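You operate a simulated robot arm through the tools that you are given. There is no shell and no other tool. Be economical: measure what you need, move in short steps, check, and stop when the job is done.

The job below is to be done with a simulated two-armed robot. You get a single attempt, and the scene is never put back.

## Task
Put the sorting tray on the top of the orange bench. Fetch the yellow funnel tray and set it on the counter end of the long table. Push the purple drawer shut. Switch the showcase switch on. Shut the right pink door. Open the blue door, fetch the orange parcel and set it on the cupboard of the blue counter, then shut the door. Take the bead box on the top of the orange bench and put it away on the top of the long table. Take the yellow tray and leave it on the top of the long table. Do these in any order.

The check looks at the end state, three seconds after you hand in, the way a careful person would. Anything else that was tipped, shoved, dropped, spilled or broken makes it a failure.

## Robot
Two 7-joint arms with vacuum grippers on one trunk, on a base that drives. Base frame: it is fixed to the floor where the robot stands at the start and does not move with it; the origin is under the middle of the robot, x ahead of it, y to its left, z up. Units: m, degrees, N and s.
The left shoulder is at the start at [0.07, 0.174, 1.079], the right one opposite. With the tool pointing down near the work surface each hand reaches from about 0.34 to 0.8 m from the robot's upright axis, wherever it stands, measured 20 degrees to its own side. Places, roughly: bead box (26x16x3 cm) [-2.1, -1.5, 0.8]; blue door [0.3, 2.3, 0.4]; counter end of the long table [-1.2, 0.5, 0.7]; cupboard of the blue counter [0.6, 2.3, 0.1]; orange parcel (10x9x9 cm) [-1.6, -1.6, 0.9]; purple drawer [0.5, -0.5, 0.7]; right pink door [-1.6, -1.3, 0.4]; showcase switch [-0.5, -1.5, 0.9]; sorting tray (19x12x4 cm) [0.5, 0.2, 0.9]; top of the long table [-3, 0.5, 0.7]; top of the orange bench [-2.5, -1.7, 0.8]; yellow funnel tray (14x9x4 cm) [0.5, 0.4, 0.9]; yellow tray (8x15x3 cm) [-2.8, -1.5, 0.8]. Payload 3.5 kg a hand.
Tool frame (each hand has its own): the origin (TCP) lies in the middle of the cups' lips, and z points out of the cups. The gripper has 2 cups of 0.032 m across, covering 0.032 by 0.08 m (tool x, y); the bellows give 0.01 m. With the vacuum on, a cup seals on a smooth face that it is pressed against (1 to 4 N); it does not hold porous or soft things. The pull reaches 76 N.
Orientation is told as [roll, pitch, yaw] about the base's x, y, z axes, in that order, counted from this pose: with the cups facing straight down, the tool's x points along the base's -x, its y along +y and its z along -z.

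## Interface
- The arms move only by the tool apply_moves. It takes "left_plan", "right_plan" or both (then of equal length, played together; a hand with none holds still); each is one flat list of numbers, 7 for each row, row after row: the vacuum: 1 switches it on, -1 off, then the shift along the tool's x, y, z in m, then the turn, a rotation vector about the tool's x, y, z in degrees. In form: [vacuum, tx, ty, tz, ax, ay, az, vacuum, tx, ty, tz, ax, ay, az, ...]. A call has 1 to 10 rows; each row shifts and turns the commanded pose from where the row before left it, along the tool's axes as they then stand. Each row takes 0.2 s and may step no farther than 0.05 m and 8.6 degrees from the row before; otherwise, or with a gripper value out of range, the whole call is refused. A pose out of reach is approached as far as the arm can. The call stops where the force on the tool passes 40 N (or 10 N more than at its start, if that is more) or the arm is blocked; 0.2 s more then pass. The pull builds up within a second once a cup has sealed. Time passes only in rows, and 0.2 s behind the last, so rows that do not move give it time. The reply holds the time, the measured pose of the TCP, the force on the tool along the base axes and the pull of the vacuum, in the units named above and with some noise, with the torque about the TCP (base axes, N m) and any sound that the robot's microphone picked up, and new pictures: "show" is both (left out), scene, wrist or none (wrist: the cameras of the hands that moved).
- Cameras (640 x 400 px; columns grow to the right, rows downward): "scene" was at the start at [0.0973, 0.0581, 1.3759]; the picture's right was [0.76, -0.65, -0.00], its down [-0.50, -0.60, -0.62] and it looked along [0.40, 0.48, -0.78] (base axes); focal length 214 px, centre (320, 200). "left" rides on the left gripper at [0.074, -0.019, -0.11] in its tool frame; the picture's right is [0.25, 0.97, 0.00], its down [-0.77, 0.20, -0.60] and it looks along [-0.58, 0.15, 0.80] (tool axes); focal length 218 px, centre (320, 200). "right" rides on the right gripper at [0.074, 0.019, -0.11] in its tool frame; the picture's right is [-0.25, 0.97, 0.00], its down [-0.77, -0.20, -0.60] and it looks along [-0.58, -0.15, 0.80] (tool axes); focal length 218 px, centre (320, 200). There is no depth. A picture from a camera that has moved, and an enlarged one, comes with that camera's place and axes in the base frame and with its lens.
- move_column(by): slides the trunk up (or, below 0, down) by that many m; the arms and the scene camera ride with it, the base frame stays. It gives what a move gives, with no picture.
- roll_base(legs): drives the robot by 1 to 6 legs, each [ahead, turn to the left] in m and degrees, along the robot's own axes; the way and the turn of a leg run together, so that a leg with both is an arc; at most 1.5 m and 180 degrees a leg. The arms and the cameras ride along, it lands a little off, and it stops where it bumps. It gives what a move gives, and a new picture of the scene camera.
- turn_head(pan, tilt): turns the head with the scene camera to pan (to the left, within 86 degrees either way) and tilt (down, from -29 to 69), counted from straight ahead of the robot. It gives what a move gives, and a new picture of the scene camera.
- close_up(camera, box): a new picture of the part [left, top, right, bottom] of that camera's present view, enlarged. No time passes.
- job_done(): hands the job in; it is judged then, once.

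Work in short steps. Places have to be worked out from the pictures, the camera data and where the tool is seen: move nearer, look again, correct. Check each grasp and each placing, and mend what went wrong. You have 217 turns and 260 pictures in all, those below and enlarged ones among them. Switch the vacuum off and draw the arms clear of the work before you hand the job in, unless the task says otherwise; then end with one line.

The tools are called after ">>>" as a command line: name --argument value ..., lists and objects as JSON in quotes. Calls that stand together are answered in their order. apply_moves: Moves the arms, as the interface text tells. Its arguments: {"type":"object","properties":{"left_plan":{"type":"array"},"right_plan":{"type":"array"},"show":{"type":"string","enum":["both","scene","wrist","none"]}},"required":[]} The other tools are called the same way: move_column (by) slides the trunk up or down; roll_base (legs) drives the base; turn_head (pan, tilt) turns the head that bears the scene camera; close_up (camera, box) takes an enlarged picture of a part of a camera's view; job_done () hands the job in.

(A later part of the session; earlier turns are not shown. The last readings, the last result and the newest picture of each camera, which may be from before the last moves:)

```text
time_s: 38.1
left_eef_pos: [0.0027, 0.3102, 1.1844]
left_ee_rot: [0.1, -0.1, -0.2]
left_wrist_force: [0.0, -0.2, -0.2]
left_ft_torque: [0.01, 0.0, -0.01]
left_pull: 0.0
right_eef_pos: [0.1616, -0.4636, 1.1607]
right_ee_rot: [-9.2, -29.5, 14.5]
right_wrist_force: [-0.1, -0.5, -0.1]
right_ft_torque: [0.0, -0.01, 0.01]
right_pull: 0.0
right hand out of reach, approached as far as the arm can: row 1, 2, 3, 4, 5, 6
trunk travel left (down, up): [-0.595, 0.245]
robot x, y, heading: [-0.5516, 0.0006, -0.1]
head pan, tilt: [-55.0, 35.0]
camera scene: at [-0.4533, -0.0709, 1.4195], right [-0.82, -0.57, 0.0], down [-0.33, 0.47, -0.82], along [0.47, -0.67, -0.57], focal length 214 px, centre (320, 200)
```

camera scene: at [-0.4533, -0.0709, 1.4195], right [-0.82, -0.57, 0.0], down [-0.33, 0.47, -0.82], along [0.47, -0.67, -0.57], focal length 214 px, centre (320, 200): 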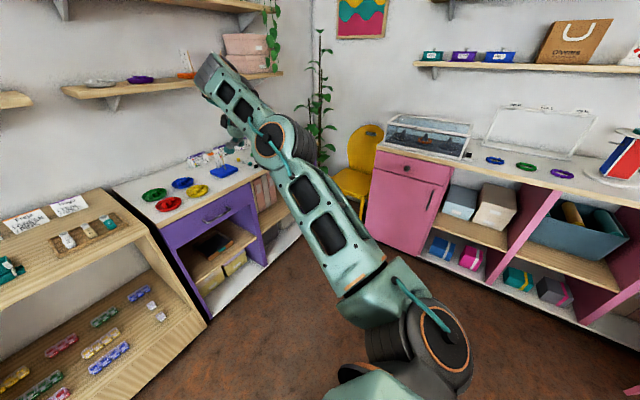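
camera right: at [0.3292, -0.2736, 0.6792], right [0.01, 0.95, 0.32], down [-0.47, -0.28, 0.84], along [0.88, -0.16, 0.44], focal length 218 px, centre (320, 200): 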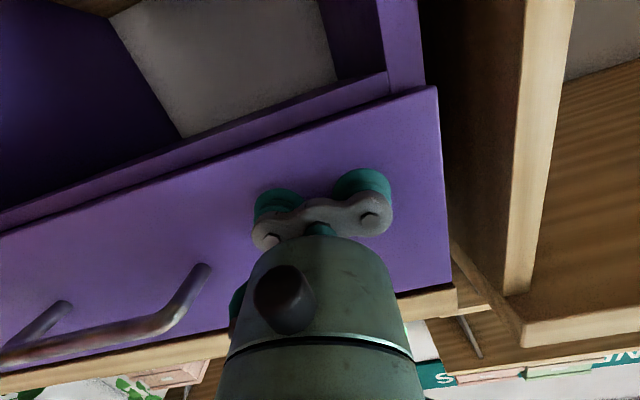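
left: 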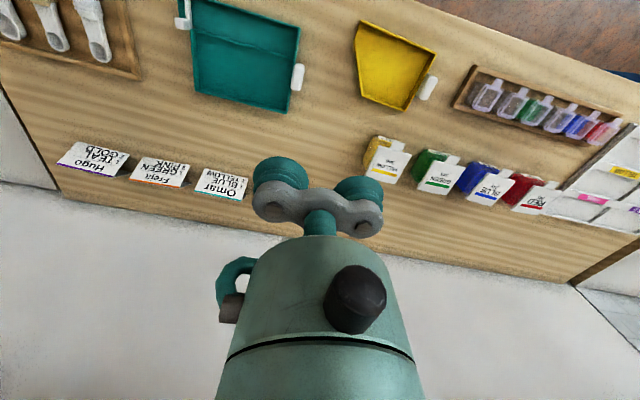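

>>> apply_moves --right_plan '[-1, 0.035, 0, -0.03, 0, 0, 0, -1, 0.035, 0, -0.03, 0, 0, 0, -1, 0.035, 0, -0.03, 0, 0, 0, -1, 0.035, 0, -0.03, 0, 0, 0]' --show "scene"

```text
time_s: 39.1
left_eef_pos: [0.0013, 0.3118, 1.1839]
left_ee_rot: [0.0, 0.0, -0.1]
left_wrist_force: [-0.8, 0.7, 0.5]
left_ft_torque: [0.02, -0.02, -0.01]
left_pull: 0.0
right_eef_pos: [0.1608, -0.4639, 1.1601]
right_ee_rot: [-9.1, -29.5, 14.5]
right_wrist_force: [-1.0, -0.3, -0.3]
right_ft_torque: [0.0, 0.01, 0.0]
right_pull: 0.2
right hand out of reach, approached as far as the arm can: row 1, 2, 3, 4
trunk travel left (down, up): [-0.595, 0.245]
robot x, y, heading: [-0.5547, 0.0025, -0.3]
head pan, tilt: [-55.0, 35.0]
camera scene: at [-0.4537, -0.0713, 1.4195], right [-0.82, -0.57, 0.0], down [-0.33, 0.47, -0.82], along [0.47, -0.67, -0.57], focal length 214 px, centre (320, 200)
```

scene: 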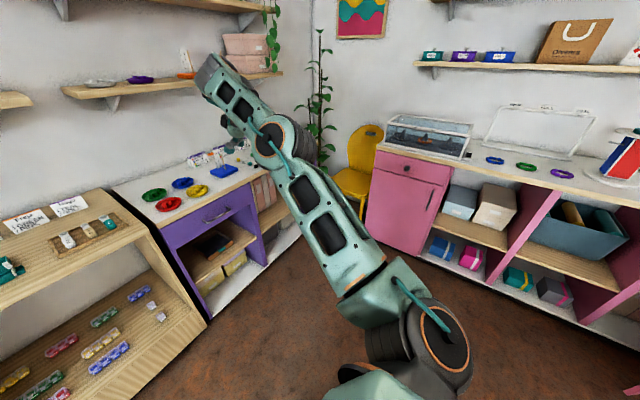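

The wrist is folded to its limit with the elbow below. I will walk the elbow round: point the tool forward, then left (elbow goes right), then down (elbow goes up).

>>> apply_moves --right_plan '[-1, 0, 0, 0, 0, -8, 0, -1, 0, 0, 0, 0, -8, 0, -1, 0, 0, 0, 0, -8, 0, -1, 0, 0, 0, 0, -8, 0, -1, 0, 0, 0, 0, -8, 0, -1, 0, 0, 0, 0, -8, 0, -1, 0, 0, 0, 0, -8, 0]' --show "scene"

```text
time_s: 40.7
left_eef_pos: [0.0031, 0.3089, 1.1856]
left_ee_rot: [0.1, 0.1, -0.2]
left_wrist_force: [0.6, 0.5, 0.2]
left_ft_torque: [0.0, 0.02, 0.02]
left_pull: 0.0
right_eef_pos: [0.1743, -0.4703, 1.167]
right_ee_rot: [-44.9, -78.8, 54.4]
right_wrist_force: [1.0, -0.1, -0.8]
right_ft_torque: [-0.02, 0.0, 0.0]
right_pull: 0.0
right hand out of reach, approached as far as the arm can: row 1, 2
trunk travel left (down, up): [-0.595, 0.245]
robot x, y, heading: [-0.5537, -0.0003, -0.1]
head pan, tilt: [-55.0, 35.0]
camera scene: at [-0.4539, -0.0732, 1.4194], right [-0.82, -0.57, 0.0], down [-0.33, 0.47, -0.82], along [0.47, -0.67, -0.57], focal length 214 px, centre (320, 200)
```

scene: 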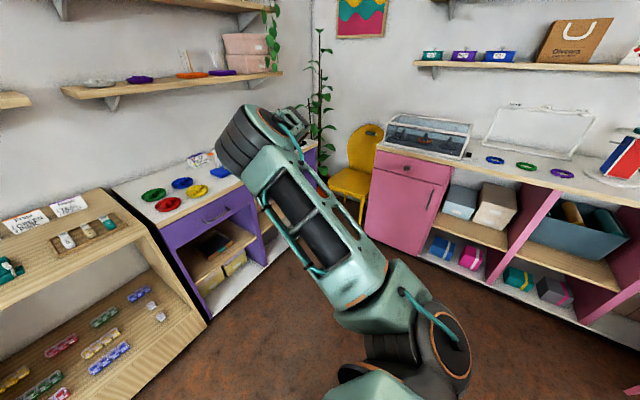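

The elbow flipped round. I try unpitching from here in small steps.

>>> apply_moves --right_plan '[-1, 0, 0, -0.02, 0, 6, 0, -1, 0, 0, -0.02, 0, 8, 0, -1, 0, 0, -0.02, 0, 8, 0, -1, 0, 0, 0, 0, 8, 0, -1, 0, 0, 0, 0, 8, 0, -1, 0, 0, 0, 0, 8, 0]' --show "scene"

```text
time_s: 42.1
left_eef_pos: [0.002, 0.3099, 1.1845]
left_ee_rot: [0.0, 0.0, -0.1]
left_wrist_force: [-0.8, -0.1, -0.4]
left_ft_torque: [0.04, -0.01, 0.02]
left_pull: 0.1
right_eef_pos: [0.1161, -0.477, 1.1835]
right_ee_rot: [-9.7, -35.3, 15.6]
right_wrist_force: [-0.4, -0.1, 0.1]
right_ft_torque: [-0.01, 0.03, 0.01]
right_pull: 0.1
trunk travel left (down, up): [-0.595, 0.245]
robot x, y, heading: [-0.5546, 0.0015, -0.2]
head pan, tilt: [-55.0, 35.0]
camera scene: at [-0.4537, -0.0717, 1.4194], right [-0.82, -0.57, 0.0], down [-0.33, 0.47, -0.82], along [0.47, -0.67, -0.57], focal length 214 px, centre (320, 200)
```

scene: 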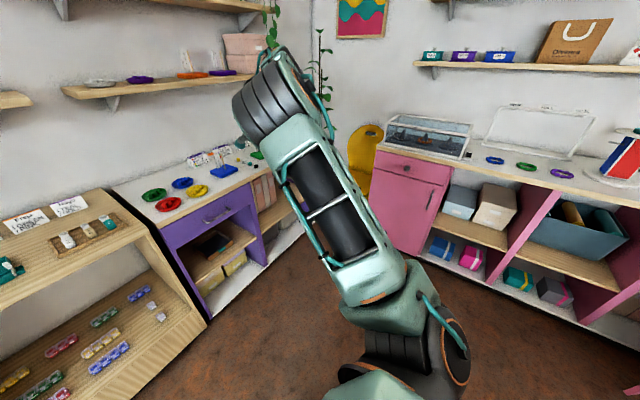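

The elbow is rising properly. I continue to vertical.

>>> apply_moves --right_plan '[-1, 0.02, 0.01, 0, 0, 8, 0, -1, 0.02, 0.01, 0, 0, 8, 0, -1, 0.02, 0.02, 0, 0, 8, 0, -1, 0.02, 0.02, 0, 0, 8, 0, -1, 0, 0.03, 0, 0, 3, 0, -1, 0, 0.03, 0, 0, 0, 0]' --show "scene"

```text
time_s: 43.5
left_eef_pos: [0.0012, 0.3123, 1.1858]
left_ee_rot: [-0.2, 0.0, -0.1]
left_wrist_force: [0.2, -0.4, -0.4]
left_ft_torque: [0.02, 0.0, -0.02]
left_pull: 0.1
right_eef_pos: [0.024, -0.3724, 1.1359]
right_ee_rot: [-8.0, -0.8, 10.2]
right_wrist_force: [-0.3, -0.1, 0.2]
right_ft_torque: [0.0, -0.01, 0.05]
right_pull: 0.0
trunk travel left (down, up): [-0.595, 0.245]
robot x, y, heading: [-0.5497, -0.0001, -0.4]
head pan, tilt: [-55.0, 35.0]
camera scene: at [-0.4547, -0.0692, 1.4197], right [-0.82, -0.57, 0.0], down [-0.33, 0.47, -0.82], along [0.47, -0.67, -0.57], focal length 214 px, centre (320, 200)
```

scene: 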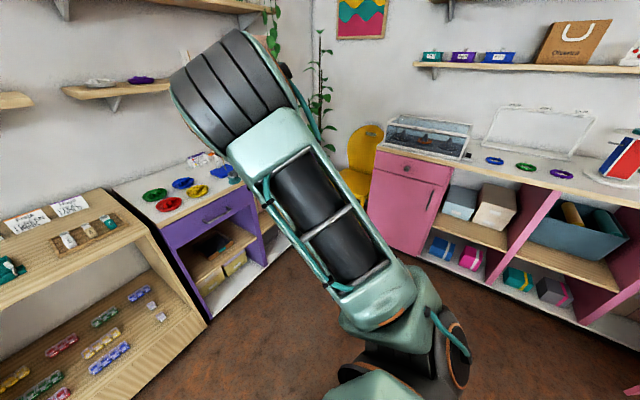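

Recovered. I remove the leftover roll and yaw and return to the home spot.

>>> apply_moves --right_plan '[-1, 0.02, 0.03, -0.01, -4, 0, 0, -1, 0.02, 0.03, -0.01, -4, 0, 5, -1, 0.02, 0.03, -0.01, 0, 0, 5, -1, 0.02, 0.04, -0.01, 0, 0, 0, -1, 0, 0.03, -0.01, 0, 0, 0]' --show "none"

>>> turn_head --pan 10 --tilt 45

```text
time_s: 44.7
left_eef_pos: [0.001, 0.3105, 1.1836]
left_ee_rot: [0.0, 0.0, -0.2]
left_wrist_force: [0.2, 0.1, -0.4]
left_ft_torque: [0.0, 0.0, 0.02]
left_pull: 0.0
right_eef_pos: [-0.0671, -0.2237, 1.1756]
right_ee_rot: [0.2, -1.0, 0.1]
right_wrist_force: [-0.3, 0.0, -0.3]
right_ft_torque: [0.03, 0.0, 0.01]
right_pull: 0.1
trunk travel left (down, up): [-0.595, 0.245]
robot x, y, heading: [-0.552, -0.0009, -0.4]
head pan, tilt: [-55.0, 35.0]
```

```text
time_s: 46.1
left_eef_pos: [0.0017, 0.3104, 1.1847]
left_ee_rot: [0.0, 0.0, -0.3]
left_wrist_force: [0.4, -0.7, 0.3]
left_ft_torque: [0.02, -0.01, -0.03]
left_pull: 0.0
right_eef_pos: [-0.0676, -0.2233, 1.176]
right_ee_rot: [0.2, -1.1, 0.0]
right_wrist_force: [0.3, 0.8, -0.1]
right_ft_torque: [0.02, 0.01, -0.01]
right_pull: 0.0
trunk travel left (down, up): [-0.595, 0.245]
robot x, y, heading: [-0.5549, 0.005, -0.5]
head pan, tilt: [10.0, 45.0]
camera scene: at [-0.4242, 0.0149, 1.4047], right [0.17, -0.99, 0.0], down [-0.7, -0.12, -0.71], along [0.7, 0.12, -0.71], focal length 214 px, centre (320, 200)
```

scene: 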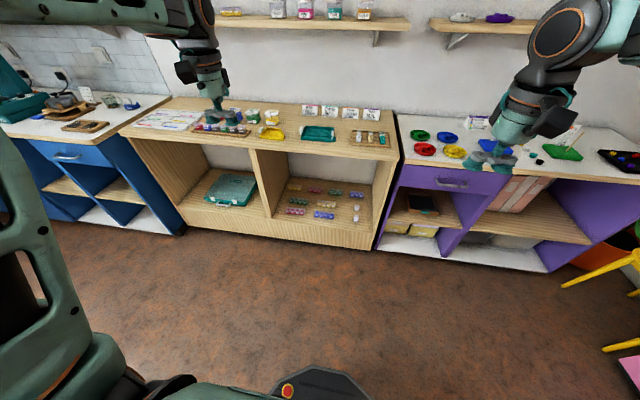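

Drawer done. Now I shift the robot to y≈0.3, so the sorting tray (0.54, 0.2) lies before the right hand and the funnel tray (0.5, 0.43) before the left.

>>> roll_base --legs '[[0, 45], [0.43, 0], [0, -45], [0.22, 0]]'

```text
time_s: 54.2
left_eef_pos: [0.5175, 0.6399, 1.1851]
left_ee_rot: [0.0, 0.0, 1.2]
left_wrist_force: [0.7, 0.5, 0.6]
left_ft_torque: [0.0, -0.03, 0.05]
left_pull: 0.2
right_eef_pos: [0.4596, 0.1048, 1.1766]
right_ee_rot: [0.2, -1.0, 1.6]
right_wrist_force: [-0.2, 0.3, -0.4]
right_ft_torque: [-0.01, -0.01, -0.05]
right_pull: 0.1
trunk travel left (down, up): [-0.595, 0.245]
robot x, y, heading: [-0.0293, 0.3192, 1.1]
head pan, tilt: [10.0, 45.0]
camera scene: at [0.0976, 0.3349, 1.4047], right [0.19, -0.98, 0.0], down [-0.69, -0.14, -0.71], along [0.69, 0.14, -0.71], focal length 214 px, centre (320, 200)
```

scene: 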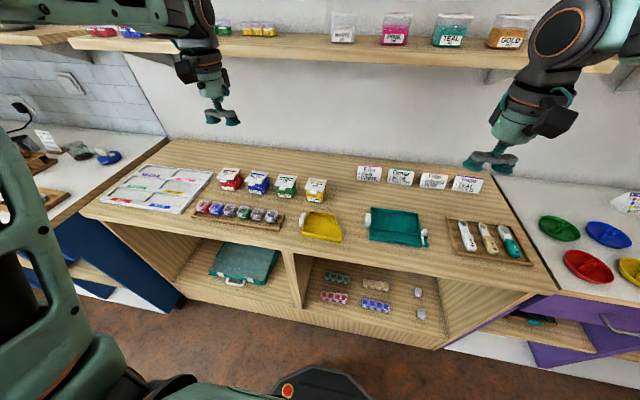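

Trays triangulate to: sorting ≈(0.525, 0.19, 0.89), funnel ≈(0.488, 0.41, 0.89). I bring the right hand over the sorting tray.

>>> apply_moves --right_plan '[-1, -0.016, 0.017, 0.034, 0, 1, 0, -1, -0.016, 0.017, 0.034, 0, 0, 0, -1, -0.016, 0.017, 0.034, 0, 0, 0, -1, -0.016, 0.017, 0.034, 0, 0, 0, -1, -0.016, 0.017, 0.034, 0, 0, 0]' --show "wrist"

```text
time_s: 55.4
left_eef_pos: [0.5174, 0.6403, 1.1846]
left_ee_rot: [0.0, 0.1, 1.1]
left_wrist_force: [0.0, -0.1, 1.3]
left_ft_torque: [-0.01, -0.02, -0.03]
left_pull: 0.1
right_eef_pos: [0.5395, 0.1942, 1.0055]
right_ee_rot: [0.2, 0.1, 1.6]
right_wrist_force: [0.5, 0.3, 0.3]
right_ft_torque: [0.01, 0.05, -0.03]
right_pull: 0.0
trunk travel left (down, up): [-0.595, 0.245]
robot x, y, heading: [-0.0289, 0.3191, 1.0]
head pan, tilt: [10.0, 45.0]
camera right: at [0.4651, 0.2108, 1.1161], right [0.23, 0.97, 0.0], down [0.78, -0.18, 0.6], along [0.59, -0.13, -0.8], focal length 218 px, centre (320, 200)
```

right: 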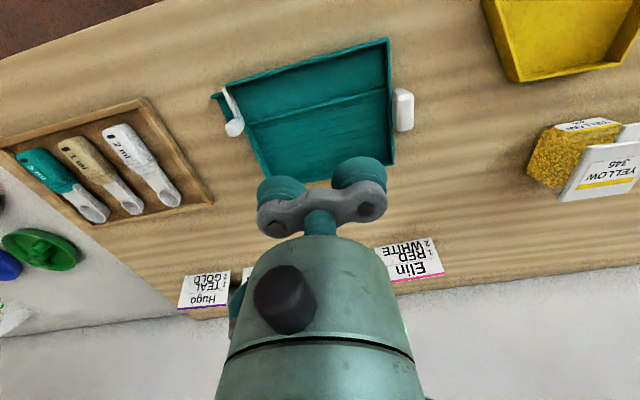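

The large compartment spans x≈0.52–0.59 at y≈0.195. I shift over its centre and descend with vacuum on.

>>> apply_moves --right_plan '[1, -0.016, 0, 0.04, 0, 0, 0, 1, 0, 0, 0.03, 0, 0, 0, 1, 0, 0, 0.02, 0, 0, 0, 1, 0, 0, 0.01, 0, 0, 0, 1, 0, 0, 0.01, 0, 0, 0]' --show "wrist"

```text
time_s: 56.6
left_eef_pos: [0.5168, 0.6412, 1.1849]
left_ee_rot: [-0.1, 0.0, 1.1]
left_wrist_force: [-0.7, -0.4, -0.8]
left_ft_torque: [-0.01, 0.0, 0.02]
left_pull: 0.1
right_eef_pos: [0.5558, 0.1929, 0.898]
right_ee_rot: [0.3, 0.0, 1.5]
right_wrist_force: [-0.1, 0.3, -0.3]
right_ft_torque: [0.0, 0.0, 0.01]
right_pull: 0.1
trunk travel left (down, up): [-0.595, 0.245]
robot x, y, heading: [-0.0301, 0.3206, 1.0]
head pan, tilt: [10.0, 45.0]
camera right: at [0.4809, 0.2117, 1.0079], right [0.23, 0.97, 0.0], down [0.78, -0.18, 0.6], along [0.59, -0.13, -0.8], focal length 218 px, centre (320, 200)
```

right: 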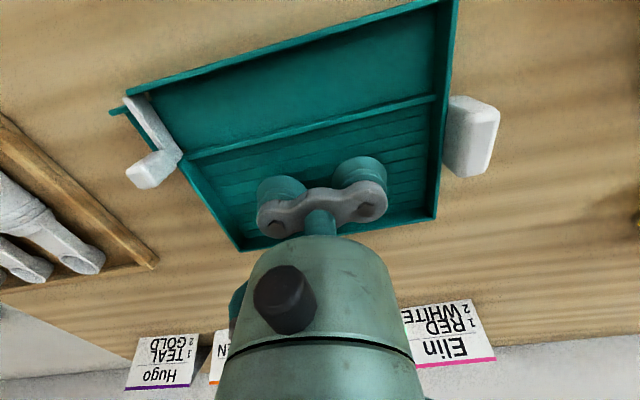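

The large compartment's floor looks ribbed; I take a closer look.

>>> close_up --camera "right" --box '[120, 0, 520, 250]'

```text
1.60 times, centred on (320, 125) of right
camera zoom: at [0.4809, 0.2117, 1.0079], right [0.23, 0.97, 0.0], down [0.78, -0.18, 0.6], along [0.59, -0.13, -0.8], focal length 349 px, centre (320, 320)
```

zoom: 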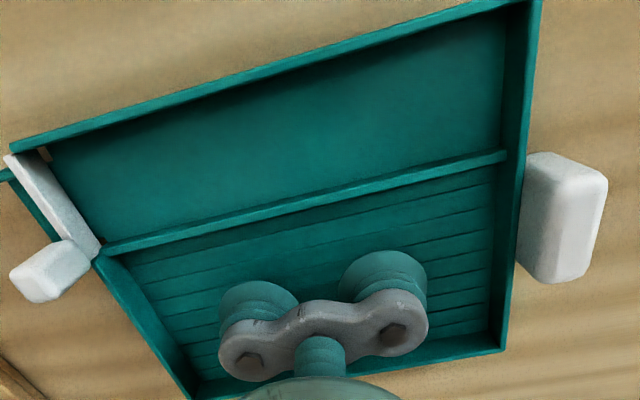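

Its floor is ribbed, so the seal is doubtful; I touch down to learn the floor height and see whether any pull builds.

>>> apply_moves --right_plan '[1, 0, 0, 0.008, 0, 0, 0, 1, 0, 0, 0.008, 0, 0, 0, 1, 0, 0, 0.005, 0, 0, 0, 1, 0, 0, 0.003, 0, 0, 0, 1, 0, 0, 0, 0, 0, 0]' --show "none"

```text
time_s: 57.4
left_eef_pos: [0.5142, 0.6402, 1.1864]
left_ee_rot: [0.1, -0.2, 1.2]
left_wrist_force: [0.7, -0.1, -0.1]
left_ft_torque: [-0.01, 0.0, 0.0]
left_pull: 0.0
right_eef_pos: [0.5543, 0.1937, 0.8823]
right_ee_rot: [0.2, -0.7, 1.6]
right_wrist_force: [-8.1, 0.9, 16.1]
right_ft_torque: [0.0, 0.48, -0.11]
right_pull: 76.1
trunk travel left (down, up): [-0.595, 0.245]
robot x, y, heading: [-0.0342, 0.316, 1.2]
head pan, tilt: [10.0, 45.0]
stopped in row 4 (right hand): the force on the tool passed its limit at 45 N (the readings are from after the stop); the commanded pose is now the measured one
```

Full pull of 76 N: it sealed. I lift a little and check.

>>> apply_moves --right_plan '[1, 0, 0, -0.01, 0, 0, 0, 1, 0, 0, -0.02, 0, 0, 0, 1, 0, 0, -0.04, 0, 0, 0, 1, 0, 0, -0.04, 0, 0, 0]' --show "both"

```text
time_s: 58.4
left_eef_pos: [0.5161, 0.6406, 1.1857]
left_ee_rot: [0.0, -0.1, 1.1]
left_wrist_force: [-0.1, 0.5, -0.4]
left_ft_torque: [0.0, 0.03, 0.02]
left_pull: 0.0
right_eef_pos: [0.5556, 0.1935, 0.9905]
right_ee_rot: [0.3, -0.6, 1.4]
right_wrist_force: [-0.3, 0.8, -0.9]
right_ft_torque: [-0.02, -0.06, -0.01]
right_pull: 75.3
trunk travel left (down, up): [-0.595, 0.245]
robot x, y, heading: [-0.0262, 0.3189, 1.3]
head pan, tilt: [10.0, 45.0]
camera scene: at [0.0963, 0.3351, 1.4048], right [0.19, -0.98, 0.0], down [-0.69, -0.14, -0.71], along [0.69, 0.14, -0.71], focal length 214 px, centre (320, 200)
camera right: at [0.4799, 0.2114, 1.1], right [0.23, 0.97, 0.01], down [0.77, -0.18, 0.61], along [0.6, -0.13, -0.79], focal length 218 px, centre (320, 200)
```

scene: 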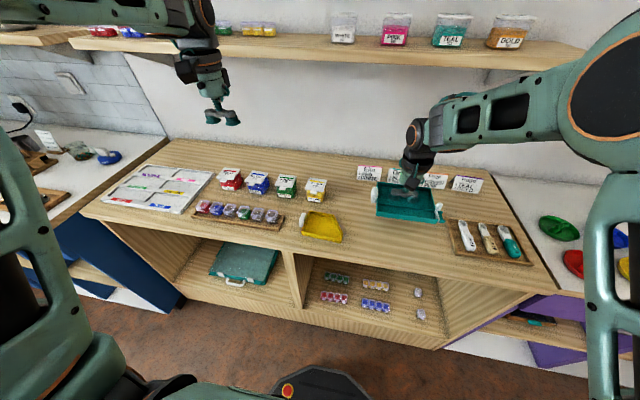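
right: 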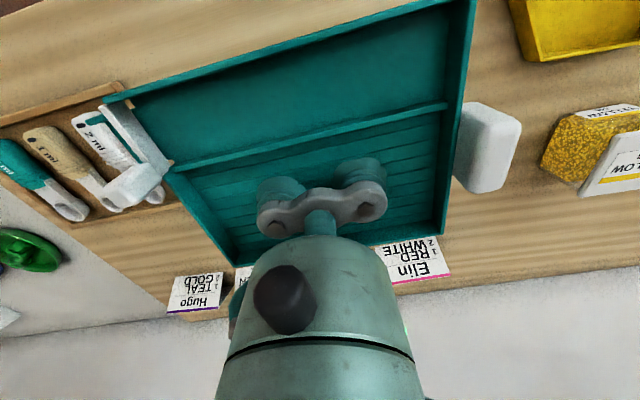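

Tray held. I carry it up and to the right, and bring the left hand over the funnel tray.

>>> apply_moves --right_plan '[1, 0.01, -0.02, -0.03, 0, 0, 0, 1, 0.01, -0.03, -0.03, 0, 0, 0, 1, 0.01, -0.03, -0.03, 0, 0, 0, 1, 0.01, -0.03, -0.03, 0, 0, 0, 1, 0.01, -0.02, -0.02, 0, 0, 0, 1, 0.01, -0.02, 0, 0, 0, 0]' --left_plan '[-1, 0.005, -0.038, 0.02, 0, 0, 0, -1, 0.005, -0.038, 0.02, 0, 0, 0, -1, 0.005, -0.038, 0.03, 0, 0, 0, -1, 0.005, -0.038, 0.03, 0, 0, 0, -1, 0.004, -0.038, 0.03, 0, 0, 0, -1, 0.004, -0.038, 0.03, 0, 0, 0]' --show "both"

```text
time_s: 59.8
left_eef_pos: [0.4951, 0.4104, 1.0253]
left_ee_rot: [0.1, 0.0, 1.2]
left_wrist_force: [0.2, -0.3, -0.9]
left_ft_torque: [0.05, -0.01, -0.01]
left_pull: 0.0
right_eef_pos: [0.4987, 0.0381, 1.1301]
right_ee_rot: [0.3, -0.5, 1.4]
right_wrist_force: [0.4, 0.1, -1.5]
right_ft_torque: [-0.01, -0.02, 0.0]
right_pull: 75.5
trunk travel left (down, up): [-0.595, 0.245]
robot x, y, heading: [-0.0291, 0.3142, 1.0]
head pan, tilt: [10.0, 45.0]
camera scene: at [0.0986, 0.3328, 1.4046], right [0.19, -0.98, 0.0], down [-0.69, -0.14, -0.71], along [0.69, 0.14, -0.71], focal length 214 px, centre (320, 200)
camera right: at [0.4229, 0.0568, 1.2397], right [0.23, 0.97, 0.01], down [0.77, -0.19, 0.61], along [0.6, -0.13, -0.79], focal length 218 px, centre (320, 200)
camera left: at [0.4229, 0.3909, 1.1367], right [-0.27, 0.96, 0.0], down [0.77, 0.22, 0.6], along [0.58, 0.17, -0.8], focal length 218 px, centre (320, 200)
```

scene: 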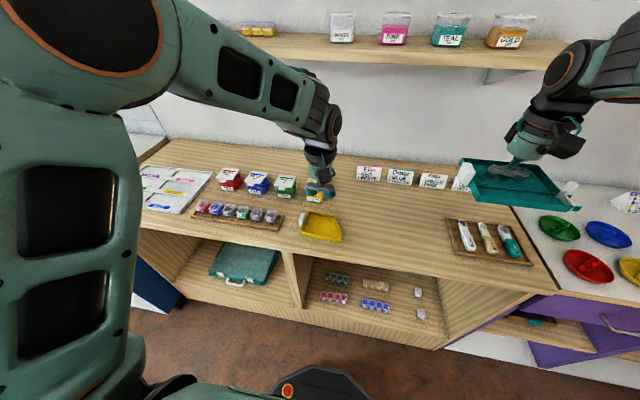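
right: 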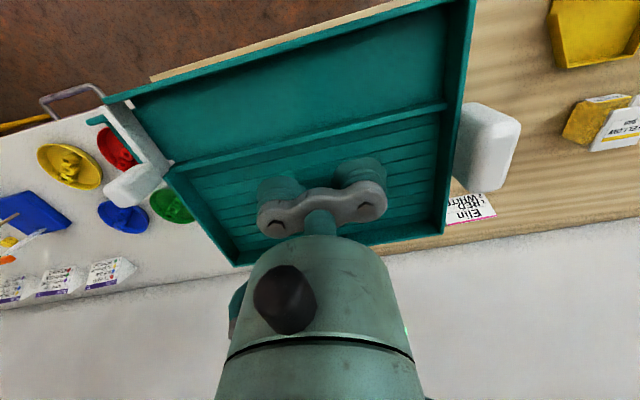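
left: 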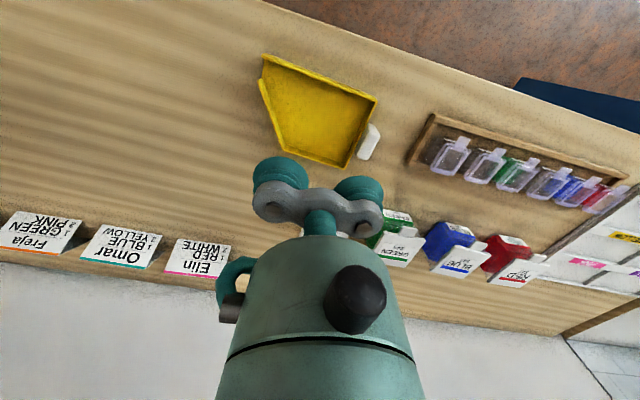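

The funnel tray spans x 0.455–0.546, y 0.345–0.464; the hand is nearly centred. I descend with vacuum.

>>> apply_moves --left_plan '[1, 0, 0.004, 0.045, 0, 0, 0, 1, 0, 0, 0.045, 0, 0, 0, 1, 0, 0, 0.03, 0, 0, 0, 1, 0, 0, 0.012, 0, 0, 0, 1, 0, 0, 0.006, 0, 0, 0, 1, 0, 0, 0.006, 0, 0, 0, 1, 0, 0, 0.004, 0, 0, 0]' --show "wrist"

```text
time_s: 61.4
left_eef_pos: [0.4943, 0.4155, 0.8831]
left_ee_rot: [-0.2, -0.6, 1.1]
left_wrist_force: [-8.7, 1.5, 18.6]
left_ft_torque: [-0.28, 0.46, -0.1]
left_pull: 75.9
right_eef_pos: [0.4941, 0.0418, 1.1316]
right_ee_rot: [0.2, -0.6, 1.5]
right_wrist_force: [-0.2, 0.9, -1.0]
right_ft_torque: [0.03, -0.03, 0.04]
right_pull: 74.8
trunk travel left (down, up): [-0.595, 0.245]
robot x, y, heading: [-0.0292, 0.3176, 1.3]
head pan, tilt: [10.0, 45.0]
stopped in row 7 (left hand): the force on the tool passed its limit at 43 N (the readings are from after the stop); the commanded pose is now the measured one
camera left: at [0.4209, 0.3967, 0.9922], right [-0.27, 0.96, -0.01], down [0.76, 0.22, 0.61], along [0.59, 0.16, -0.79], focal length 218 px, centre (320, 200)
```

left: 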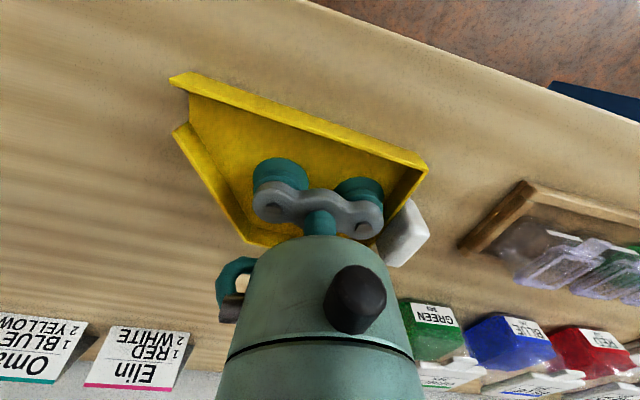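

Sealed (76 N). I lift and draw it clear to the left.

>>> apply_moves --left_plan '[1, 0, 0, -0.01, 0, 0, 0, 1, 0, 0, -0.03, 0, 0, 0, 1, 0, 0, -0.045, 0, 0, 0, 1, 0, 0, -0.045, 0, 0, 0, 1, 0, 0.02, -0.045, 0, 0, 0, 1, 0, 0.04, -0.03, 0, 0, 0, 1, 0, 0.04, -0.03, 0, 0, 0]' --show "scene"

```text
time_s: 63.0
left_eef_pos: [0.4922, 0.5205, 1.1159]
left_ee_rot: [-0.1, -0.6, 1.3]
left_wrist_force: [-0.5, 0.7, -0.8]
left_ft_torque: [0.05, 0.02, -0.01]
left_pull: 75.9
right_eef_pos: [0.4959, 0.0431, 1.1299]
right_ee_rot: [0.2, -0.5, 1.5]
right_wrist_force: [0.1, 0.1, -1.0]
right_ft_torque: [-0.05, -0.05, 0.0]
right_pull: 75.5
trunk travel left (down, up): [-0.595, 0.245]
robot x, y, heading: [-0.0285, 0.3163, 0.8]
head pan, tilt: [10.0, 45.0]
camera scene: at [0.0964, 0.3361, 1.4048], right [0.19, -0.98, 0.0], down [-0.69, -0.14, -0.71], along [0.69, 0.14, -0.71], focal length 214 px, centre (320, 200)
```

scene: 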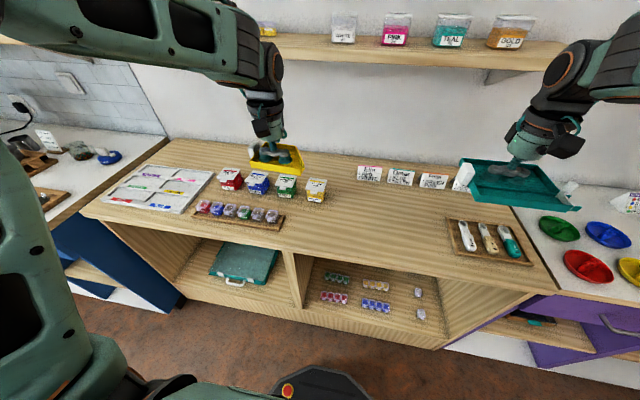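

Both trays are held. I back off and turn toward the long table to see it.

>>> roll_base --legs '[[-0.25, 0], [0, 120]]'

>>> turn_head --pan 40 --tilt 30

```text
time_s: 69.9
left_eef_pos: [-0.7248, 0.6566, 1.1152]
left_ee_rot: [-0.1, -0.5, 122.5]
left_wrist_force: [0.1, 1.1, 0.4]
left_ft_torque: [0.0, 0.02, 0.01]
left_pull: 75.7
right_eef_pos: [-0.3196, 0.9072, 1.1308]
right_ee_rot: [0.3, -0.5, 122.8]
right_wrist_force: [-0.7, 0.3, -0.5]
right_ft_torque: [0.01, -0.02, -0.04]
right_pull: 75.3
trunk travel left (down, up): [-0.595, 0.245]
robot x, y, heading: [-0.2859, 0.3156, 122.4]
head pan, tilt: [10.0, 45.0]
camera scene: at [-0.364, 0.4155, 1.4047], right [0.74, 0.68, 0.0], down [0.48, -0.52, -0.71], along [-0.48, 0.52, -0.71], focal length 214 px, centre (320, 200)
```

scene: 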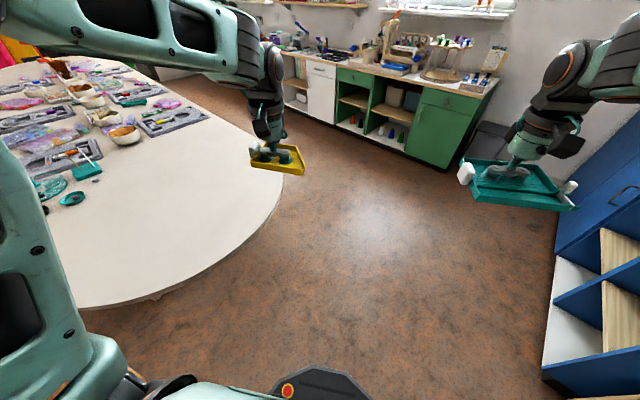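

```text
time_s: 70.8
left_eef_pos: [-0.7242, 0.6569, 1.1157]
left_ee_rot: [-0.1, -0.6, 122.5]
left_wrist_force: [1.1, 0.2, -0.6]
left_ft_torque: [-0.02, 0.04, 0.01]
left_pull: 75.4
right_eef_pos: [-0.3188, 0.9084, 1.13]
right_ee_rot: [0.3, -0.6, 122.7]
right_wrist_force: [0.2, -0.5, -1.4]
right_ft_torque: [0.01, -0.05, -0.02]
right_pull: 76.3
trunk travel left (down, up): [-0.595, 0.245]
robot x, y, heading: [-0.2812, 0.3127, 122.6]
head pan, tilt: [40.0, 30.0]
camera scene: at [-0.3952, 0.3829, 1.4273], right [0.3, 0.95, 0.0], down [0.48, -0.15, -0.87], along [-0.83, 0.26, -0.5], focal length 214 px, centre (320, 200)
```

scene: 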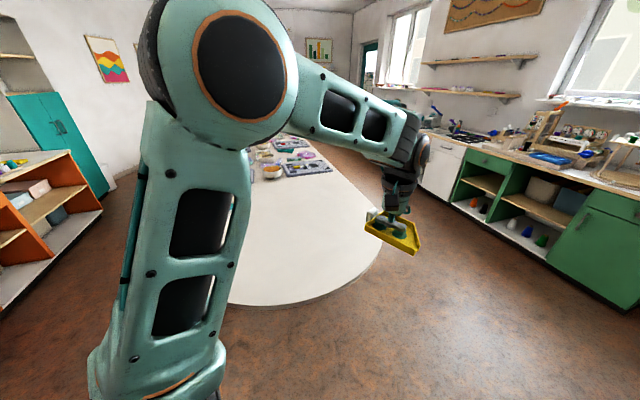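

The table's rounded empty end begins at x≈−0.9 around y≈0.4. I drive to about (−0.5, 0.3) and face it at heading ~150°.

>>> roll_base --legs '[[0, 57], [0.22, 0], [0, -30]]'

>>> turn_head --pan 10 --tilt 42

```text
time_s: 76.6
left_eef_pos: [-1.0533, 0.4257, 1.1149]
left_ee_rot: [-0.2, -0.4, 148.8]
left_wrist_force: [0.4, -0.5, -0.6]
left_ft_torque: [0.0, 0.02, 0.0]
left_pull: 75.7
right_eef_pos: [-0.8039, 0.8313, 1.1309]
right_ee_rot: [0.3, -0.6, 149.2]
right_wrist_force: [0.3, -0.2, -1.1]
right_ft_torque: [-0.04, 0.05, -0.01]
right_pull: 75.5
trunk travel left (down, up): [-0.595, 0.245]
robot x, y, heading: [-0.5049, 0.3181, 148.9]
head pan, tilt: [40.0, 30.0]
camera scene: at [-0.6379, 0.3271, 1.4273], right [-0.16, 0.99, 0.0], down [0.49, 0.08, -0.87], along [-0.86, -0.13, -0.5], focal length 214 px, centre (320, 200)
```

scene: 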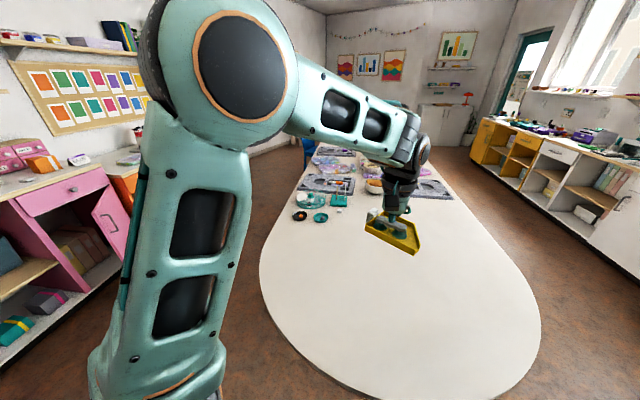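

```text
time_s: 77.5
left_eef_pos: [-1.0542, 0.4251, 1.1161]
left_ee_rot: [0.0, -0.4, 148.9]
left_wrist_force: [0.7, -0.3, 0.1]
left_ft_torque: [0.0, 0.02, 0.02]
left_pull: 75.4
right_eef_pos: [-0.8028, 0.8302, 1.1307]
right_ee_rot: [0.2, -0.7, 149.3]
right_wrist_force: [0.3, -0.2, 0.3]
right_ft_torque: [-0.01, -0.01, 0.01]
right_pull: 75.5
trunk travel left (down, up): [-0.595, 0.245]
robot x, y, heading: [-0.5035, 0.3172, 148.8]
head pan, tilt: [10.0, 42.0]
camera scene: at [-0.6266, 0.3711, 1.409], right [0.36, 0.93, 0.0], down [0.62, -0.24, -0.74], along [-0.69, 0.27, -0.67], focal length 214 px, centre (320, 200)
```

scene: 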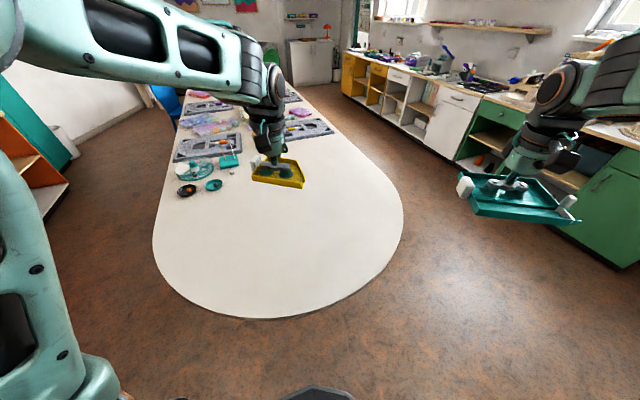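

I lower the funnel tray onto the table end here, a bit further out.

>>> apply_moves --left_plan '[1, -0.02, 0, 0.045, 0, 0, 0, 1, -0.02, 0, 0.045, 0, 0, 0, 1, 0, 0, 0.045, 0, 0, 0, 1, 0, 0, 0.045, 0, 0, 0, 1, 0, 0, 0.045, 0, 0, 0, 1, 0, 0, 0.045, 0, 0, 0, 1, 0, 0, 0.02, 0, 0, 0]' --show "both"

```text
time_s: 79.1
left_eef_pos: [-1.0906, 0.4474, 0.8262]
left_ee_rot: [-0.2, -0.6, 149.0]
left_wrist_force: [-0.1, -0.2, 0.0]
left_ft_torque: [-0.03, 0.0, -0.04]
left_pull: 75.2
right_eef_pos: [-0.8026, 0.8312, 1.1297]
right_ee_rot: [0.3, -0.5, 149.2]
right_wrist_force: [-0.8, 0.4, -1.2]
right_ft_torque: [0.01, 0.02, 0.01]
right_pull: 75.5
trunk travel left (down, up): [-0.595, 0.245]
robot x, y, heading: [-0.5053, 0.3148, 149.0]
head pan, tilt: [10.0, 42.0]
camera scene: at [-0.6267, 0.3715, 1.409], right [0.36, 0.93, 0.0], down [0.62, -0.24, -0.74], along [-0.69, 0.27, -0.67], focal length 214 px, centre (320, 200)
camera left: at [-1.015, 0.4263, 0.9351], right [-0.28, -0.96, 0.0], down [-0.76, 0.22, 0.61], along [-0.59, 0.18, -0.79], focal length 218 px, centre (320, 200)
```

scene: 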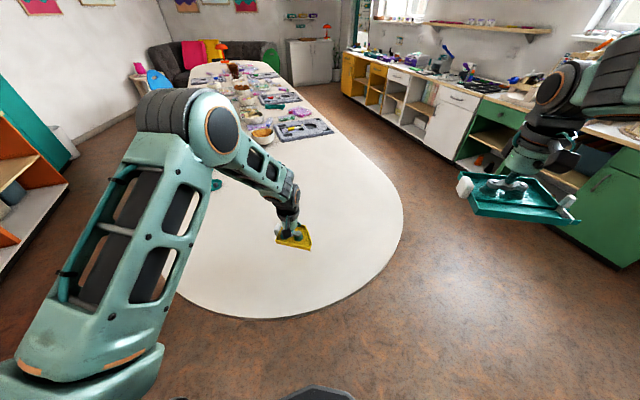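
left: 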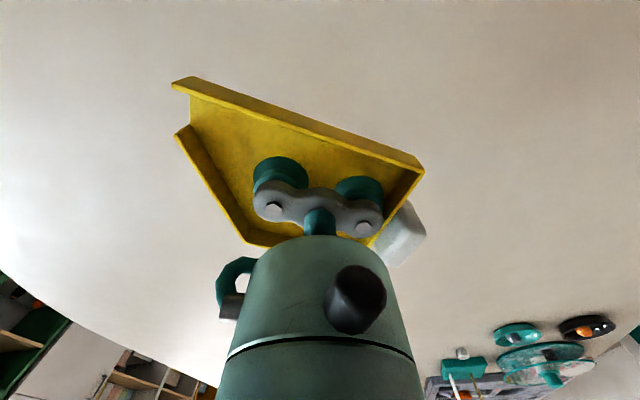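

>>> apply_moves --left_plan '[1, 0, 0, 0.015, 0, 0, 0, 1, 0, 0, 0.015, 0, 0, 0, 1, 0, 0, 0.012, 0, 0, 0, 1, 0, 0, 0.01, 0, 0, 0, 1, 0, 0, 0.008, 0, 0, 0, 1, 0, 0, 0.008, 0, 0, 0, 1, 0, 0, 0.008, 0, 0, 0, 1, 0, 0, 0.008, 0, 0, 0, 1, 0, 0, 0.008, 0, 0, 0, 1, 0, 0, 0.008, 0, 0, 0]' --show "wrist"

```text
time_s: 81.1
left_eef_pos: [-1.0904, 0.4503, 0.7438]
left_ee_rot: [-0.1, -1.3, 149.0]
left_wrist_force: [11.0, -7.7, 27.1]
left_ft_torque: [0.02, -0.45, -0.02]
left_pull: 75.2
right_eef_pos: [-0.7997, 0.8272, 1.1333]
right_ee_rot: [0.4, -0.8, 149.2]
right_wrist_force: [0.5, 0.1, -0.4]
right_ft_torque: [0.0, 0.02, -0.01]
right_pull: 75.0
trunk travel left (down, up): [-0.595, 0.245]
robot x, y, heading: [-0.5072, 0.318, 149.0]
head pan, tilt: [10.0, 42.0]
stopped in row 10 (left hand): the force on the tool passed its limit at 45 N (the readings are from after the stop); the commanded pose is now the measured one
camera left: at [-1.0159, 0.4279, 0.8514], right [-0.28, -0.96, -0.01], down [-0.75, 0.22, 0.62], along [-0.59, 0.18, -0.78], focal length 218 px, centre (320, 200)
```

left: 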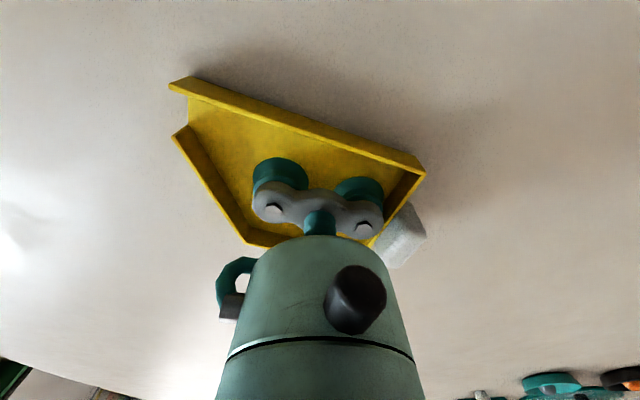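

On the table. I release and rise.

>>> apply_moves --left_plan '[-1, 0, 0, -0.002, 0, 0, 0, -1, 0, 0, 0, 0, 0, 0, -1, 0, 0, 0, 0, 0, 0, -1, 0, 0, -0.01, 0, 0, 0, -1, 0, 0, -0.03, 0, 0, 0, -1, 0, 0, -0.04, 0, 0, 0, -1, 0, 0, -0.045, 0, 0, 0, -1, 0, 0, -0.045, 0, 0, 0, -1, 0, 0, -0.045, 0, 0, 0, -1, 0, 0, -0.045, 0, 0, 0]' --show "both"

```text
time_s: 83.3
left_eef_pos: [-1.0918, 0.448, 1.002]
left_ee_rot: [-0.1, -1.3, 149.0]
left_wrist_force: [-0.8, 0.1, -0.3]
left_ft_torque: [-0.02, 0.01, 0.01]
left_pull: 0.1
right_eef_pos: [-0.8017, 0.83, 1.1291]
right_ee_rot: [0.3, -0.7, 149.2]
right_wrist_force: [-0.5, 0.2, -0.9]
right_ft_torque: [0.01, 0.04, -0.02]
right_pull: 75.8
trunk travel left (down, up): [-0.595, 0.245]
robot x, y, heading: [-0.5012, 0.3127, 148.9]
head pan, tilt: [10.0, 42.0]
camera scene: at [-0.6254, 0.3707, 1.4091], right [0.36, 0.93, 0.0], down [0.62, -0.24, -0.74], along [-0.69, 0.27, -0.67], focal length 214 px, centre (320, 200)
camera left: at [-1.0158, 0.427, 1.1105], right [-0.28, -0.96, -0.01], down [-0.75, 0.22, 0.62], along [-0.59, 0.18, -0.78], focal length 218 px, centre (320, 200)
```

scene: 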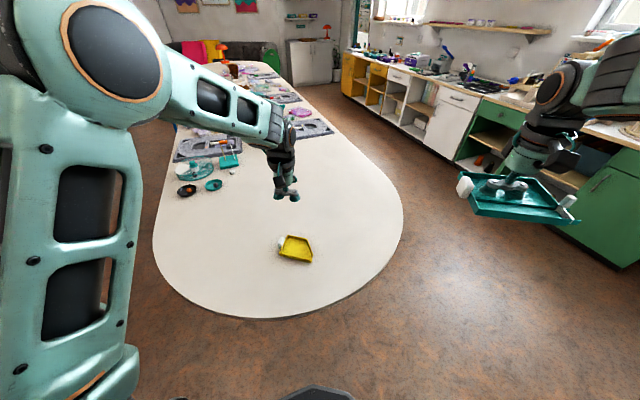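
left: 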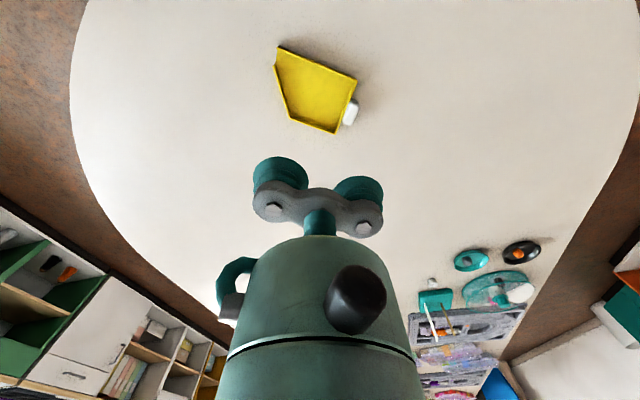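

Funnel tray placed well. Now I drive along the aisle toward the orange bench, looking as I go.

>>> roll_base --legs '[[0, 121], [0.8, 0]]'

>>> turn_head --pan 20 --tilt 25

>>> turn_head --pan -50 --tilt 25

```text
time_s: 92.6
left_eef_pos: [-0.3517, -1.0664, 1.0007]
left_ee_rot: [-0.1, -1.0, -91.2]
left_wrist_force: [-0.2, 0.4, 0.1]
left_ft_torque: [0.0, -0.02, -0.02]
left_pull: 0.1
right_eef_pos: [-0.8257, -1.0059, 1.13]
right_ee_rot: [0.2, -0.5, -91.0]
right_wrist_force: [0.3, 0.8, -0.7]
right_ft_torque: [-0.02, 0.03, -0.03]
right_pull: 75.4
trunk travel left (down, up): [-0.595, 0.245]
robot x, y, heading: [-0.5287, -0.4926, -91.0]
head pan, tilt: [10.0, 42.0]
camera scene: at [-0.5165, -0.6228, 1.409], right [-0.99, -0.15, 0.0], down [-0.1, 0.66, -0.74], along [0.11, -0.73, -0.67], focal length 214 px, centre (320, 200)
```

scene: 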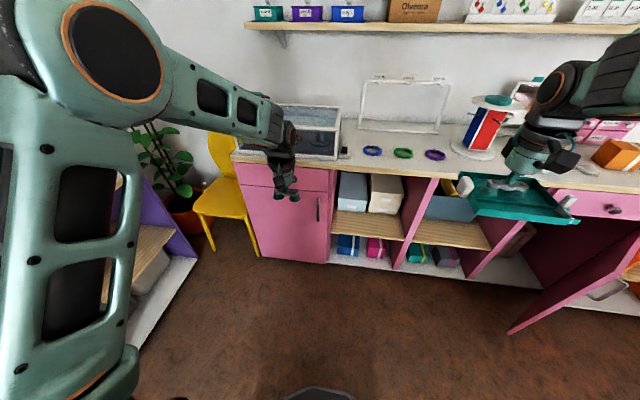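

```text
time_s: 93.4
left_eef_pos: [-0.3509, -1.0662, 1.0017]
left_ee_rot: [-0.2, -1.1, -91.2]
left_wrist_force: [-0.6, -0.1, 0.7]
left_ft_torque: [0.02, 0.01, 0.0]
left_pull: 0.0
right_eef_pos: [-0.8255, -1.006, 1.1301]
right_ee_rot: [0.1, -0.6, -91.1]
right_wrist_force: [-0.7, 0.4, -1.7]
right_ft_torque: [-0.04, -0.02, 0.05]
right_pull: 75.9
trunk travel left (down, up): [-0.595, 0.245]
robot x, y, heading: [-0.5248, -0.49, -91.4]
head pan, tilt: [20.0, 25.0]
camera scene: at [-0.4997, -0.6274, 1.4352], right [-0.95, -0.32, 0.0], down [-0.14, 0.4, -0.91], along [0.29, -0.86, -0.42], focal length 214 px, centre (320, 200)
```

scene: 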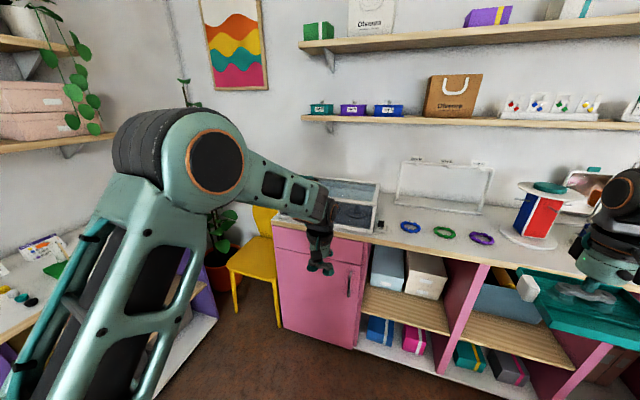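

```text
time_s: 94.8
left_eef_pos: [-0.3512, -1.0671, 1.001]
left_ee_rot: [-0.2, -1.1, -91.2]
left_wrist_force: [-0.1, -0.2, 0.0]
left_ft_torque: [0.01, 0.0, -0.01]
left_pull: 0.0
right_eef_pos: [-0.8248, -1.0056, 1.1315]
right_ee_rot: [0.2, -0.6, -91.0]
right_wrist_force: [0.3, 0.4, -0.8]
right_ft_torque: [0.01, -0.02, -0.05]
right_pull: 75.3
trunk travel left (down, up): [-0.595, 0.245]
robot x, y, heading: [-0.5249, -0.4862, -91.6]
head pan, tilt: [-50.0, 25.0]
camera scene: at [-0.6009, -0.5978, 1.4353], right [-0.63, 0.78, 0.0], down [0.33, 0.26, -0.91], along [-0.71, -0.57, -0.42], focal length 214 px, centre (320, 200)
```

scene: 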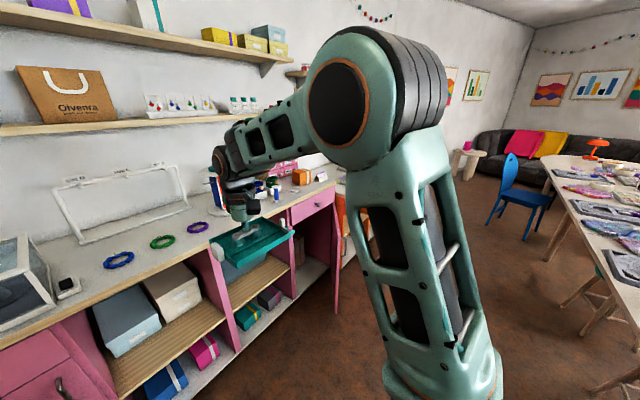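

The small switch box stands right of the glass showcase. I look at it enlarged.

>>> close_up --camera "scene" --box '[0, 225, 160, 325]'

>>> close_up --camera "left" --box '[0, 0, 640, 400]'

```text
4.00 times, centred on (80, 275) of scene
camera zoom: at [-0.6009, -0.5978, 1.4353], right [-0.63, 0.78, 0.0], down [0.33, 0.26, -0.91], along [-0.71, -0.57, -0.42], focal length 858 px, centre (1280, -100)
```

zoom: 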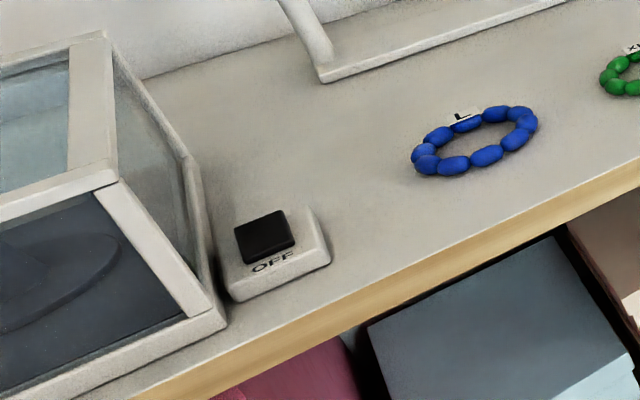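

```text
1.00 times, centred on (320, 200) of left (not enlarged: the box is as wide or as high as the picture)
camera zoom: at [-0.3673, -0.9899, 1.1094], right [0.97, 0.23, -0.01], down [0.19, -0.76, 0.62], along [0.14, -0.6, -0.79], focal length 218 px, centre (320, 200)
```

zoom: 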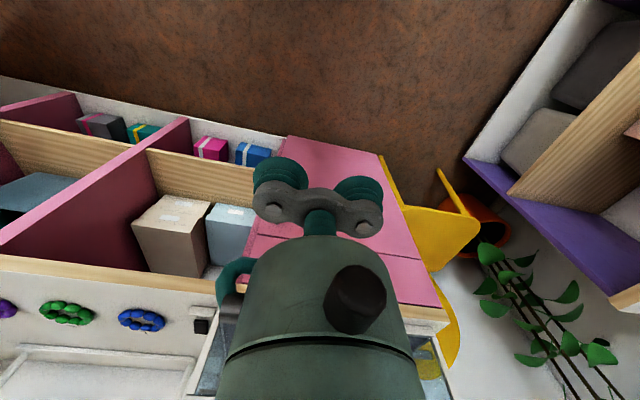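

The switch (a push button marked OFF) is at about (−0.493, −1.511, 0.92), with the showcase wall at x≈−0.455. I raise the left hand and drive 0.3 m closer.

>>> apply_moves --left_plan '[-1, 0, -0.03, -0.04, 0, 1.2, 0, -1, 0, -0.03, -0.04, 0, 0, 0, -1, 0, -0.03, -0.04, 0, 0, 0, -1, 0, -0.03, -0.04, 0, 0, 0]' --show "none"

>>> roll_base --legs '[[0.3, 0]]'

>>> turn_head --pan 10 --tilt 40

```text
time_s: 95.8
left_eef_pos: [-0.4724, -1.0646, 1.1627]
left_ee_rot: [0.0, 0.1, -91.3]
left_wrist_force: [-0.3, -0.4, -0.2]
left_ft_torque: [0.02, -0.01, 0.03]
left_pull: 0.1
right_eef_pos: [-0.8281, -1.0048, 1.1297]
right_ee_rot: [0.4, -0.6, -91.1]
right_wrist_force: [0.5, 0.3, -1.4]
right_ft_torque: [-0.03, -0.01, -0.03]
right_pull: 75.3
trunk travel left (down, up): [-0.595, 0.245]
robot x, y, heading: [-0.5235, -0.4881, -91.1]
head pan, tilt: [-50.0, 25.0]
```

```text
time_s: 97.9
left_eef_pos: [-0.4751, -1.3635, 1.1631]
left_ee_rot: [-0.1, 0.0, -91.1]
left_wrist_force: [-0.3, -0.4, -0.5]
left_ft_torque: [0.0, -0.02, -0.01]
left_pull: 0.0
right_eef_pos: [-0.83, -1.3065, 1.1314]
right_ee_rot: [0.2, -0.6, -90.8]
right_wrist_force: [0.4, 0.0, -1.0]
right_ft_torque: [-0.05, 0.03, 0.01]
right_pull: 75.9
trunk travel left (down, up): [-0.595, 0.245]
robot x, y, heading: [-0.5286, -0.7919, -91.2]
head pan, tilt: [-50.0, 25.0]
camera scene: at [-0.6068, -0.8973, 1.4353], right [-0.63, 0.78, 0.0], down [0.33, 0.27, -0.91], along [-0.71, -0.57, -0.42], focal length 214 px, centre (320, 200)
```

scene: 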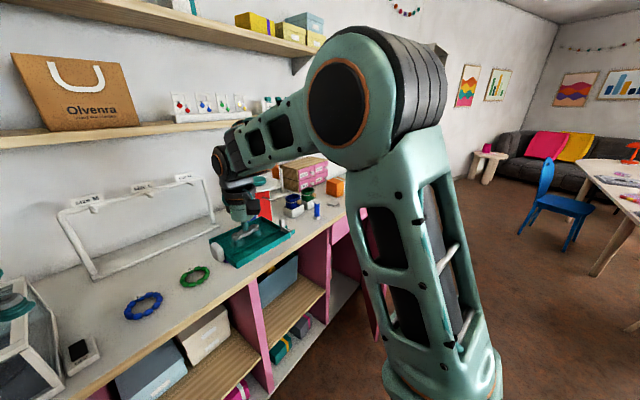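

```text
time_s: 99.2
left_eef_pos: [-0.4741, -1.3642, 1.1632]
left_ee_rot: [-0.1, 0.1, -91.0]
left_wrist_force: [0.5, 0.1, -1.0]
left_ft_torque: [0.02, -0.05, -0.03]
left_pull: 0.0
right_eef_pos: [-0.8293, -1.3075, 1.1306]
right_ee_rot: [0.2, -0.6, -90.8]
right_wrist_force: [0.0, -0.1, -1.3]
right_ft_torque: [-0.03, 0.01, -0.01]
right_pull: 75.7
trunk travel left (down, up): [-0.595, 0.245]
robot x, y, heading: [-0.5339, -0.7897, -91.3]
head pan, tilt: [10.0, 40.0]
camera scene: at [-0.5221, -0.9238, 1.4119], right [-0.99, -0.15, 0.0], down [-0.1, 0.64, -0.77], along [0.12, -0.76, -0.64], focal length 214 px, centre (320, 200)
```

scene: 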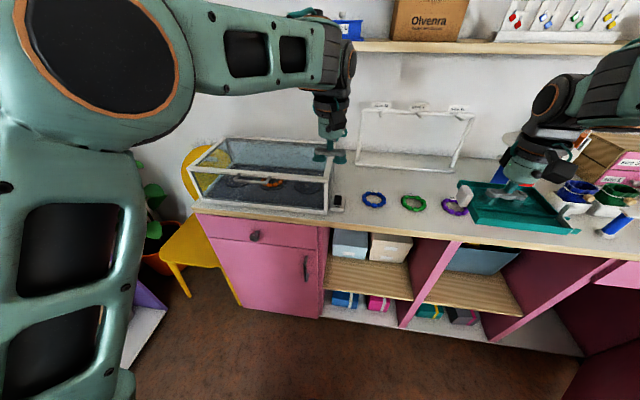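

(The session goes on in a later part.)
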